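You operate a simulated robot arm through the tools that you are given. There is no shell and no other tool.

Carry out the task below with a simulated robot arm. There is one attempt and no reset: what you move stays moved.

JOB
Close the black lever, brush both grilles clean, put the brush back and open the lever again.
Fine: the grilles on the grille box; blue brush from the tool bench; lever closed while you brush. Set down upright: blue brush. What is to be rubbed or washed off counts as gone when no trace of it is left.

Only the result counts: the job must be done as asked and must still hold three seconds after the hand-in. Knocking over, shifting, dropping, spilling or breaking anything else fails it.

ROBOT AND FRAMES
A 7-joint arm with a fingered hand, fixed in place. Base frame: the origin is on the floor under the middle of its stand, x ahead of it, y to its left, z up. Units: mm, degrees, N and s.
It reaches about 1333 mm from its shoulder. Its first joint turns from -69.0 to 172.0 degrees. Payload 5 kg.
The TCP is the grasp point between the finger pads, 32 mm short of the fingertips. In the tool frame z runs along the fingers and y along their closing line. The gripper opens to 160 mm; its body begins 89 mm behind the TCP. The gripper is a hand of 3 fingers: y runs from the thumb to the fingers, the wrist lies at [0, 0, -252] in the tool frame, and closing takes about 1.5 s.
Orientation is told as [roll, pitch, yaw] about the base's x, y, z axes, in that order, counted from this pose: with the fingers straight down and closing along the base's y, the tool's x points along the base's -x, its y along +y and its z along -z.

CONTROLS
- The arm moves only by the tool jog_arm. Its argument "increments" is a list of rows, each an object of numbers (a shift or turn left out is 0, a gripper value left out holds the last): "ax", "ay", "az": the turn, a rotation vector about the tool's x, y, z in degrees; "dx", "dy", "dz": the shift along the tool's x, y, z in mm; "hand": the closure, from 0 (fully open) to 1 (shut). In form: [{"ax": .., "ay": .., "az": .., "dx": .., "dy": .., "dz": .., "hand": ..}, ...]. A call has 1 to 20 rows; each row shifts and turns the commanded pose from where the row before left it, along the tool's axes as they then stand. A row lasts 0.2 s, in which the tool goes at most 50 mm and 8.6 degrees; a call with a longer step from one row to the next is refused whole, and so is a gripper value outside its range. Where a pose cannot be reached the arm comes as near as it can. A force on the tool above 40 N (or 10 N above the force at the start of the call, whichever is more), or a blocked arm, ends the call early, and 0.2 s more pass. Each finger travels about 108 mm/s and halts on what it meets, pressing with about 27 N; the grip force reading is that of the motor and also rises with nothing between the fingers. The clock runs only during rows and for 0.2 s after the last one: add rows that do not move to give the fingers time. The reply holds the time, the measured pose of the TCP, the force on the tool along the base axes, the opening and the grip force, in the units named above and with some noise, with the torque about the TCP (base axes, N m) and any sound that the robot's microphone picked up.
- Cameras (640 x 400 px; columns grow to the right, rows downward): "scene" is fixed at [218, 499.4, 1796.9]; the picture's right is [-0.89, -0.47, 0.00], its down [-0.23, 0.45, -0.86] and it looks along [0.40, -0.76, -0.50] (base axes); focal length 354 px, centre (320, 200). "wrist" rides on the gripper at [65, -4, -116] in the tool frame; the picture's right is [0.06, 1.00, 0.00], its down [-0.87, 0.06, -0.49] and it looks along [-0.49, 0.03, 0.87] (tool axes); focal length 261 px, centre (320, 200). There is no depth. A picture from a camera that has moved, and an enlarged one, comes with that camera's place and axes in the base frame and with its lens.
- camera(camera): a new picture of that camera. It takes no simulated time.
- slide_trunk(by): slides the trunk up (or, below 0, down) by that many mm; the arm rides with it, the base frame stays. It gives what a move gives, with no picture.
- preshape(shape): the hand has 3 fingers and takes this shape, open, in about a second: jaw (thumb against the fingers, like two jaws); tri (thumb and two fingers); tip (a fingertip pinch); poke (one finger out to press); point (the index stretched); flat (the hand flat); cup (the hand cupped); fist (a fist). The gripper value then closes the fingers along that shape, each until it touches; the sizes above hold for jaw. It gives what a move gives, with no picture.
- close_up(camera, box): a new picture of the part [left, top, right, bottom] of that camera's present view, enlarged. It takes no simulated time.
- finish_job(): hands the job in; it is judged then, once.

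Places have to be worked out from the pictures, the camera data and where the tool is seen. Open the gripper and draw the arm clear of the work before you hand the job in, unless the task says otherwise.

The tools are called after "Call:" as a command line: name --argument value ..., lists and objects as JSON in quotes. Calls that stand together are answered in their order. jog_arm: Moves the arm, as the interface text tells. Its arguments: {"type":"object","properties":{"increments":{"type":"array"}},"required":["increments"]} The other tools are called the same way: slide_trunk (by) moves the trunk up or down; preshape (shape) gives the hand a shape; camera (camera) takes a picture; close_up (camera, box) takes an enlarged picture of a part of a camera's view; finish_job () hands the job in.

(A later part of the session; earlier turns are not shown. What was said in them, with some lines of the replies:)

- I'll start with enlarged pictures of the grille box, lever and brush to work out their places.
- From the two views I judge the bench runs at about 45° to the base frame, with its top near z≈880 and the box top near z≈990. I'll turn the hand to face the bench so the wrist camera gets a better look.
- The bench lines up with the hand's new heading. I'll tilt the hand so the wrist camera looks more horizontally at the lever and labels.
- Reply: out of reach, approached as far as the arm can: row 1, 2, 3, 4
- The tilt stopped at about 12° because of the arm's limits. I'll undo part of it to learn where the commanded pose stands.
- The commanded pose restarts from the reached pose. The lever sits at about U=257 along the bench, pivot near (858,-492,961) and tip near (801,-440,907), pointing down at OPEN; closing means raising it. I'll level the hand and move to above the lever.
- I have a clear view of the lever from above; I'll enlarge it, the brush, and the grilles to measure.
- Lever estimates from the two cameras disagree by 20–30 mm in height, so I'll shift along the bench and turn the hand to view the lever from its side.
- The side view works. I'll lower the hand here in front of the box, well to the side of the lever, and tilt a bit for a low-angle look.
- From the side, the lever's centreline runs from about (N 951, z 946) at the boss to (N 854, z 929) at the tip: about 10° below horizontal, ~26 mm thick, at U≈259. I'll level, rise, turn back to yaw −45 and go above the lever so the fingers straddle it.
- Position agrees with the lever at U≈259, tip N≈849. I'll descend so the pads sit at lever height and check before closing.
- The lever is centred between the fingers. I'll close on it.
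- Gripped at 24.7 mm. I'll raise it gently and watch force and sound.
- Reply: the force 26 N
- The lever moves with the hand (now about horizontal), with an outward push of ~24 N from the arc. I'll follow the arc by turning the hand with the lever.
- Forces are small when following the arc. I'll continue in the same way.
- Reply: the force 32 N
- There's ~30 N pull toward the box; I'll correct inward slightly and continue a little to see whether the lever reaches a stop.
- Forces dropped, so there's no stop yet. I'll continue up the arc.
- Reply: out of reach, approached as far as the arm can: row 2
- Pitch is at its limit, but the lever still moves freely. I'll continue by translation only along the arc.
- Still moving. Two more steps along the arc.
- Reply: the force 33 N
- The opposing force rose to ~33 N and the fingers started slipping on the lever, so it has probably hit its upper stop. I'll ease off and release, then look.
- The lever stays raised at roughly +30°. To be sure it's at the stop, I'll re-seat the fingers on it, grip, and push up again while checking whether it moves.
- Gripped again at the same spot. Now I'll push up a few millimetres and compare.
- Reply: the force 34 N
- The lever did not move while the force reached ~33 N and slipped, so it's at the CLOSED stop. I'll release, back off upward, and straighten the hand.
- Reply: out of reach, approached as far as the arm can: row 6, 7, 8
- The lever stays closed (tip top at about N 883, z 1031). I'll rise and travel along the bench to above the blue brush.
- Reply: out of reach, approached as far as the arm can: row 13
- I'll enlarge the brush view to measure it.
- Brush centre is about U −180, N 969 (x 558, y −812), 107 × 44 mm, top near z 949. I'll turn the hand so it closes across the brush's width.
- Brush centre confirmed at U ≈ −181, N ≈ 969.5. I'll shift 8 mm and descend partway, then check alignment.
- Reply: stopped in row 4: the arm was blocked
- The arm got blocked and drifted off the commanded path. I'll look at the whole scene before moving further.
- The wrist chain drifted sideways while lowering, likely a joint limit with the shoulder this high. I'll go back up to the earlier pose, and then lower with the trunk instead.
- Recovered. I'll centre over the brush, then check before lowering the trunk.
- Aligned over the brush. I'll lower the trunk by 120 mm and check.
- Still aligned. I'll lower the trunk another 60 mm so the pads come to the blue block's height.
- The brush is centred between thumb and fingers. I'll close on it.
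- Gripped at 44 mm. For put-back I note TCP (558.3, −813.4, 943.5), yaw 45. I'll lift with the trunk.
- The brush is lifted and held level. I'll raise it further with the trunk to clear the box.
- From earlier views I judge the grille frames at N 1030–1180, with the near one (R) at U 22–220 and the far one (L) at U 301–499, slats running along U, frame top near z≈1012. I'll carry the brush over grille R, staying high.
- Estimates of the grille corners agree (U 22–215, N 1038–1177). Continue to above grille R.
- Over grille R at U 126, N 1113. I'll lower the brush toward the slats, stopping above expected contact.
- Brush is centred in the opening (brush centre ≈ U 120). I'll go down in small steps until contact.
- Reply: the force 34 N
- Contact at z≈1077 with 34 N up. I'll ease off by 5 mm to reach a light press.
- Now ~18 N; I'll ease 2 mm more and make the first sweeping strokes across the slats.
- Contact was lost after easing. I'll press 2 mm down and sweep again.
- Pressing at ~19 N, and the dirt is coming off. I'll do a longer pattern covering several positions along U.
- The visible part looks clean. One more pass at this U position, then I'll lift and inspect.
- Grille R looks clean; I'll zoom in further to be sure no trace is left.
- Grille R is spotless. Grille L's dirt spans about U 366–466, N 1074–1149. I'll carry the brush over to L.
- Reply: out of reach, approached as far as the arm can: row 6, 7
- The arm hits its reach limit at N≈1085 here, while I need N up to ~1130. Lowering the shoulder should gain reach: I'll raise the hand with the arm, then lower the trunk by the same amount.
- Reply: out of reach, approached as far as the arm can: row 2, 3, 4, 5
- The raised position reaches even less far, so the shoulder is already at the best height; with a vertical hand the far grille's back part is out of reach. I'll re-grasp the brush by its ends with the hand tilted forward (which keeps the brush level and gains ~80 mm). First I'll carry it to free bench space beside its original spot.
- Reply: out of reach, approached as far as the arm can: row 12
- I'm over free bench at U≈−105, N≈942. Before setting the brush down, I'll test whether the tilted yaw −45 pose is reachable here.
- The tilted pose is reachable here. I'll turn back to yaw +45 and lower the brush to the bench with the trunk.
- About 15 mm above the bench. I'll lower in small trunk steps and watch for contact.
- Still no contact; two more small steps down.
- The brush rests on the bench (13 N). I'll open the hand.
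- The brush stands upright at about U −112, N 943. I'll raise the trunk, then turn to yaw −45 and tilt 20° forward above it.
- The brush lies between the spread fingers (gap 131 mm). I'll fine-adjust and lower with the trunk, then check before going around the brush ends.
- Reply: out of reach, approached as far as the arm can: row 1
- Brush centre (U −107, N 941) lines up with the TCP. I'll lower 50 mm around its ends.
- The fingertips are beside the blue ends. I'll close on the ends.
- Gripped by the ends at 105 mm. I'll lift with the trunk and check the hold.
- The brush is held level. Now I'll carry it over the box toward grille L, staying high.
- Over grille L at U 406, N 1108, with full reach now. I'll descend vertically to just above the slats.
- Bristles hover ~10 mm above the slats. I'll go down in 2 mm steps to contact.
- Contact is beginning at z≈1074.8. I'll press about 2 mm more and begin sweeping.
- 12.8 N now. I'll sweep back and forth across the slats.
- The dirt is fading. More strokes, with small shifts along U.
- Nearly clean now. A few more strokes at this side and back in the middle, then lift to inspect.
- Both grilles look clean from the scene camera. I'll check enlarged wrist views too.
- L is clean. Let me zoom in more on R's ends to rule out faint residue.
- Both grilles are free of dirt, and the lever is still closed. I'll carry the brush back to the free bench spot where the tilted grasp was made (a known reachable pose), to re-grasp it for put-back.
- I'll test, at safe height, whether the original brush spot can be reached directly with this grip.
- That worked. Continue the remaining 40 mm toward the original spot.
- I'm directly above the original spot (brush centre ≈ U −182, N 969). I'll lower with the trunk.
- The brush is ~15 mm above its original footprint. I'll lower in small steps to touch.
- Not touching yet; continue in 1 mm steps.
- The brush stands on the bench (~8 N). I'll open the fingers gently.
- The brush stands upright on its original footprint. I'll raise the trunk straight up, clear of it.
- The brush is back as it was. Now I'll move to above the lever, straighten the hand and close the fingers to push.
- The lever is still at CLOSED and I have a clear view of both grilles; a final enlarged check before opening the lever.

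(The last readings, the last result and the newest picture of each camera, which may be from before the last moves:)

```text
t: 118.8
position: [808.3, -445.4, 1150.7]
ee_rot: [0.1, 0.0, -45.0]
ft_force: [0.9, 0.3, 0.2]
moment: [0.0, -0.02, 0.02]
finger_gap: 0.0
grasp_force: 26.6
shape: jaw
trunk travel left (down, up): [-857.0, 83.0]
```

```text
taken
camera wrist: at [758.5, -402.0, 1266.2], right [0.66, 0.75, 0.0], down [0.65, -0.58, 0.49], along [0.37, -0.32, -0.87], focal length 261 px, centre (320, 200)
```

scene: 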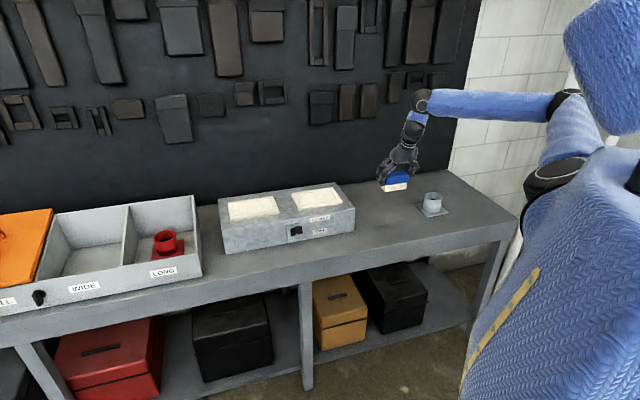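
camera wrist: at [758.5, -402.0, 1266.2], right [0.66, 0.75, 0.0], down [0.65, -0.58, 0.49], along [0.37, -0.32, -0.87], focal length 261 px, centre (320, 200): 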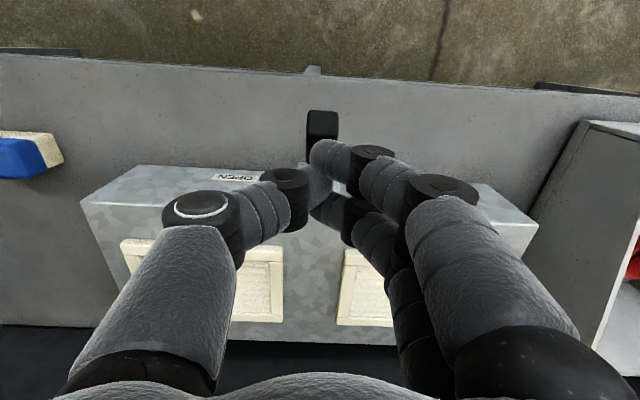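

Both grilles are clean. Fingers are closed; I'll descend onto the lever's top to push it down.

Call:
jog_arm --increments '[{"dx": -4, "dz": 30}, {"dx": -4, "dz": 30}, {"dz": 20}, {"dz": 8}, {"dz": 8}]'

Call:
camera --camera "wrist"

Call:
close_up --camera "scene" --box '[240, 170, 370, 270]'

```text
t: 120.0
position: [814.3, -449.1, 1052.7]
ee_rot: [0.1, 0.0, -45.0]
ft_force: [-0.1, 0.7, 0.6]
moment: [0.02, 0.05, -0.05]
finger_gap: 0.2
grasp_force: 27.4
shape: jaw
trunk travel left (down, up): [-857.0, 83.0]
```

```text
taken
camera wrist: at [764.7, -407.7, 1169.1], right [0.66, 0.75, 0.0], down [0.65, -0.58, 0.49], along [0.37, -0.32, -0.87], focal length 261 px, centre (320, 200)
```

wrist: 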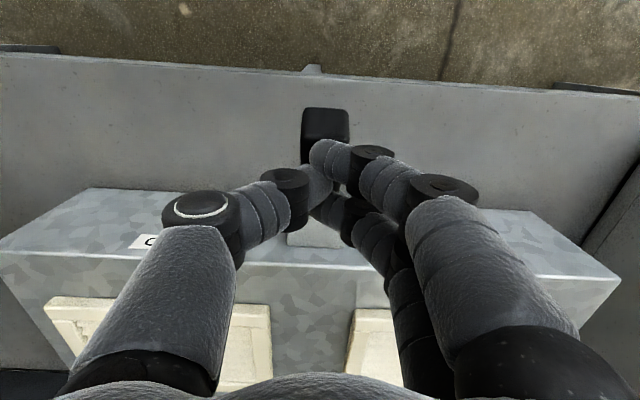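

```text
4.00 times, centred on (305, 220) of scene
camera zoom: at [218.0, 499.4, 1796.9], right [-0.89, -0.47, 0.0], down [-0.23, 0.45, -0.86], along [0.4, -0.76, -0.5], focal length 1416 px, centre (380, 120)
```

zoom: 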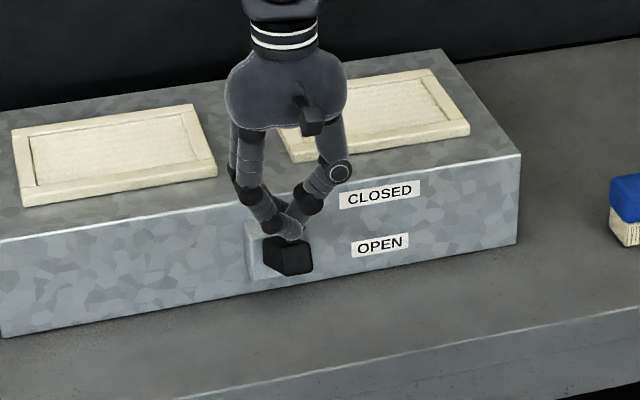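

The lever has started to move down with little force. I'll continue pushing.

Call:
jog_arm --increments '[{"dz": 8}, {"dz": 8}, {"dz": 8}, {"dz": 8}, {"dz": 8}]'

Call:
camera --camera "wrist"

Call:
close_up --camera "scene" --box '[240, 170, 370, 270]'

```text
t: 121.2
position: [814.3, -449.1, 1013.0]
ee_rot: [0.1, 0.0, -44.8]
ft_force: [-0.2, 0.5, -0.1]
moment: [0.04, 0.04, -0.01]
finger_gap: 0.2
grasp_force: 27.5
shape: jaw
trunk travel left (down, up): [-857.0, 83.0]
```

```text
taken
camera wrist: at [763.8, -406.8, 1129.6], right [0.66, 0.75, 0.0], down [0.65, -0.58, 0.49], along [0.37, -0.32, -0.87], focal length 261 px, centre (320, 200)
```

wrist: 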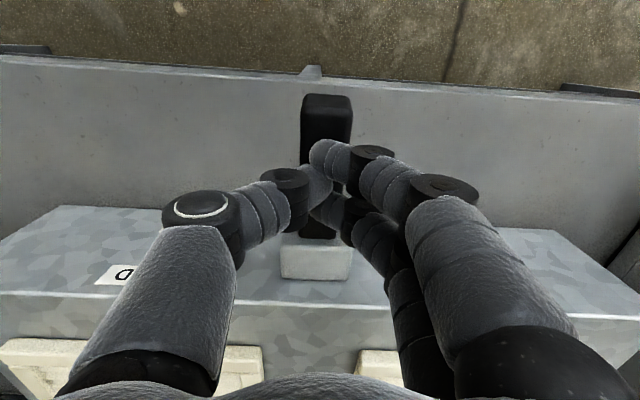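

```text
4.00 times, centred on (305, 220) of scene
camera zoom: at [218.0, 499.4, 1796.9], right [-0.89, -0.47, 0.0], down [-0.23, 0.45, -0.86], along [0.4, -0.76, -0.5], focal length 1416 px, centre (380, 120)
```

zoom: 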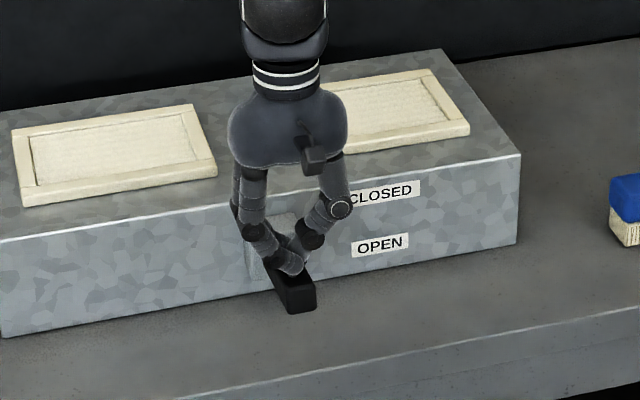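

It's moving down freely. Continue until the lower stop.

Call:
jog_arm --increments '[{"dz": 6}, {"dz": 6}, {"dz": 6}, {"dz": 5}]'

Call:
close_up --camera "scene" --box '[240, 170, 370, 270]'

```text
t: 122.2
position: [816.7, -449.5, 991.2]
ee_rot: [0.0, 0.0, -45.0]
ft_force: [-1.9, 0.2, 2.3]
moment: [-0.03, -0.01, 0.02]
finger_gap: 0.1
grasp_force: 27.0
shape: jaw
trunk travel left (down, up): [-857.0, 83.0]
```

```text
4.00 times, centred on (305, 220) of scene
camera zoom: at [218.0, 499.4, 1796.9], right [-0.89, -0.47, 0.0], down [-0.23, 0.45, -0.86], along [0.4, -0.76, -0.5], focal length 1416 px, centre (380, 120)
```

zoom: 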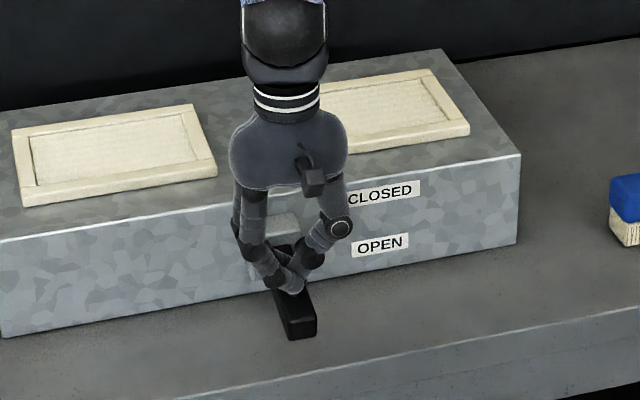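

Nearly at the original OPEN position. A few more small steps until the stop is felt.

Call:
jog_arm --increments '[{"dz": 3}, {"dz": 3}, {"dz": 2}]'

Call:
close_up --camera "scene" --box '[240, 170, 370, 270]'

```text
t: 123.0
position: [814.4, -449.2, 985.3]
ee_rot: [0.2, -0.2, -44.9]
ft_force: [4.9, 1.1, 19.8]
moment: [-0.29, -0.41, 0.11]
finger_gap: 0.0
grasp_force: 26.8
shape: jaw
trunk travel left (down, up): [-857.0, 83.0]
```

```text
4.00 times, centred on (305, 220) of scene
camera zoom: at [218.0, 499.4, 1796.9], right [-0.89, -0.47, 0.0], down [-0.23, 0.45, -0.86], along [0.4, -0.76, -0.5], focal length 1416 px, centre (380, 120)
```

zoom: 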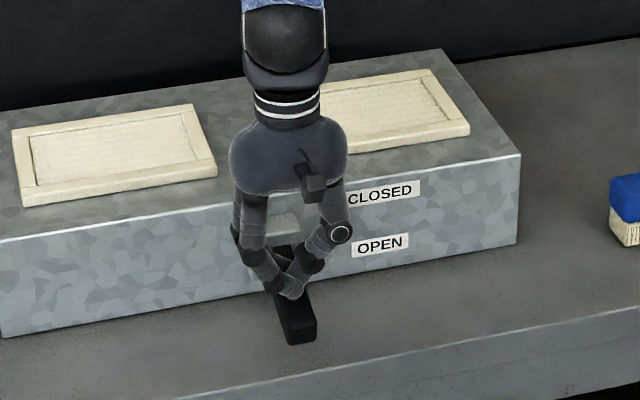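

The stop is felt (20 N) and the lever matches its original OPEN position. I'll retreat straight up, then back away and open the hand.

Call:
jog_arm --increments '[{"dz": -15}, {"dz": -30}, {"dz": -40}, {"dz": -40}, {"dz": -40}, {"dx": 40, "dz": -10, "hand": 0.5}, {"dx": 40, "dz": -10, "hand": 0}, {"dx": 40, "dz": -10}, {"dx": 40, "dz": -10}, {"dx": 40}, {"dx": 40}, {"hand": 0}, {"hand": 0}]'

Call:
camera --camera "wrist"

Call:
camera --camera "scene"

Call:
close_up --camera "scene" --box '[260, 200, 340, 260]'

```text
t: 125.8
position: [645.4, -280.8, 1187.0]
ee_rot: [0.1, 0.1, -45.0]
ft_force: [0.5, 0.0, 0.6]
moment: [-0.01, -0.05, 0.03]
finger_gap: 159.9
grasp_force: 0.0
shape: jaw
trunk travel left (down, up): [-857.0, 83.0]
```

```text
taken
camera wrist: at [595.2, -238.6, 1303.2], right [0.66, 0.75, 0.0], down [0.65, -0.58, 0.49], along [0.37, -0.32, -0.87], focal length 261 px, centre (320, 200)
```

wrist: 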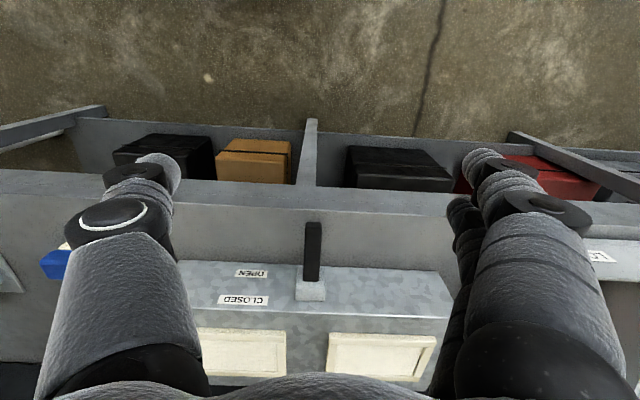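

```text
taken
```

scene: 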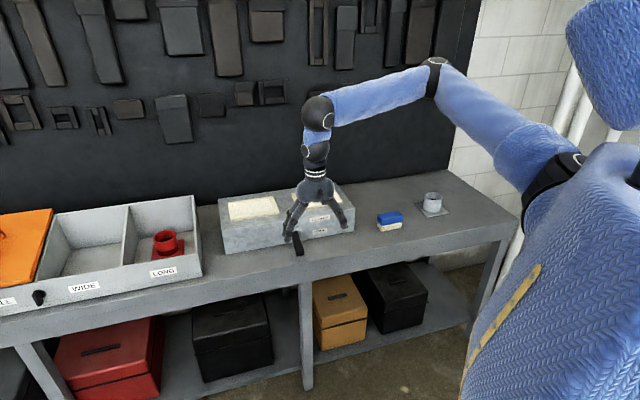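

```text
6.67 times, centred on (300, 230) of scene
camera zoom: at [218.0, 499.4, 1796.9], right [-0.89, -0.47, 0.0], down [-0.23, 0.45, -0.86], along [0.4, -0.76, -0.5], focal length 2360 px, centre (453, 0)
```

zoom: 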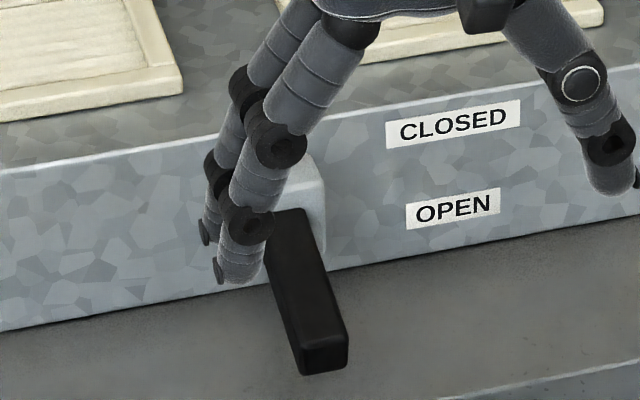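

The lever matches its original OPEN pose to the pixel, and the box hasn't moved. One last comparison of the brush against its first picture.

Call:
close_up --camera "scene" --box '[360, 185, 460, 245]'

Call:
close_up --camera "scene" --box '[215, 180, 295, 230]'

```text
6.40 times, centred on (410, 215) of scene
camera zoom: at [218.0, 499.4, 1796.9], right [-0.89, -0.47, 0.0], down [-0.23, 0.45, -0.86], along [0.4, -0.76, -0.5], focal length 2266 px, centre (-256, 104)
```

zoom: 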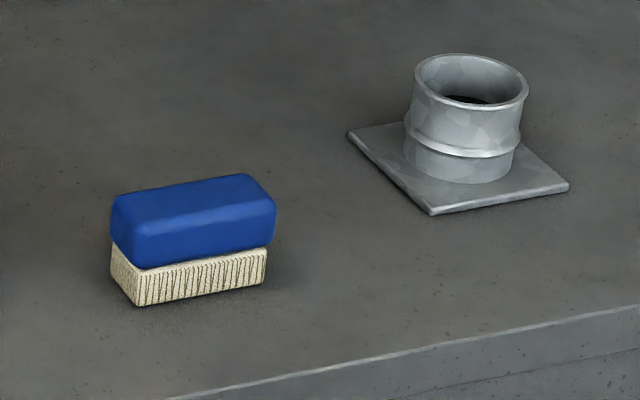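

```text
8.00 times, centred on (255, 205) of scene
camera zoom: at [218.0, 499.4, 1796.9], right [-0.89, -0.47, 0.0], down [-0.23, 0.45, -0.86], along [0.4, -0.76, -0.5], focal length 2832 px, centre (840, 160)
```

zoom: 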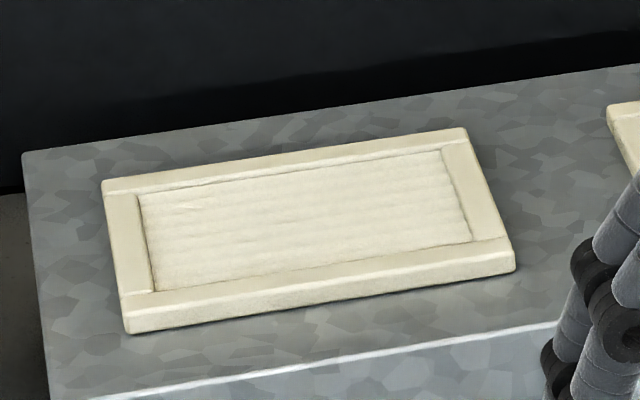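

The brush stands upright within about 2 mm of where it started. Both grilles are clean, the lever is open, and the hand is open and clear of the work, so I'm handing the job in.

Call:
finish_job

```text
The job is handed in.
```

I've handed the job in, and as far as the pictures and force readings show, everything you asked for is done. No verdict on the hand-in has come back.

- **Lever:** I raised it to its CLOSED stop before brushing, and it stayed there the whole time. Afterwards I pushed it down to its OPEN stop, and it matches the starting picture.
- **Grilles:** no dirt shows on either one in enlarged views from both cameras.
- **Brush:** it is upright on the tool bench, within about 2 mm of where it started. The far grille was out of reach with the hand held straight down. I set the brush on free bench space partway through and picked it up again with the hand tilted.
- **Surroundings:** I saw nothing else shifted or knocked over, and the hand ended open and clear of the box and bench.

The arm was blocked once, in mid-air above the brush, and drifted about 90 mm sideways. It touched nothing, and I used the trunk for the lowering moves at the bench after that.
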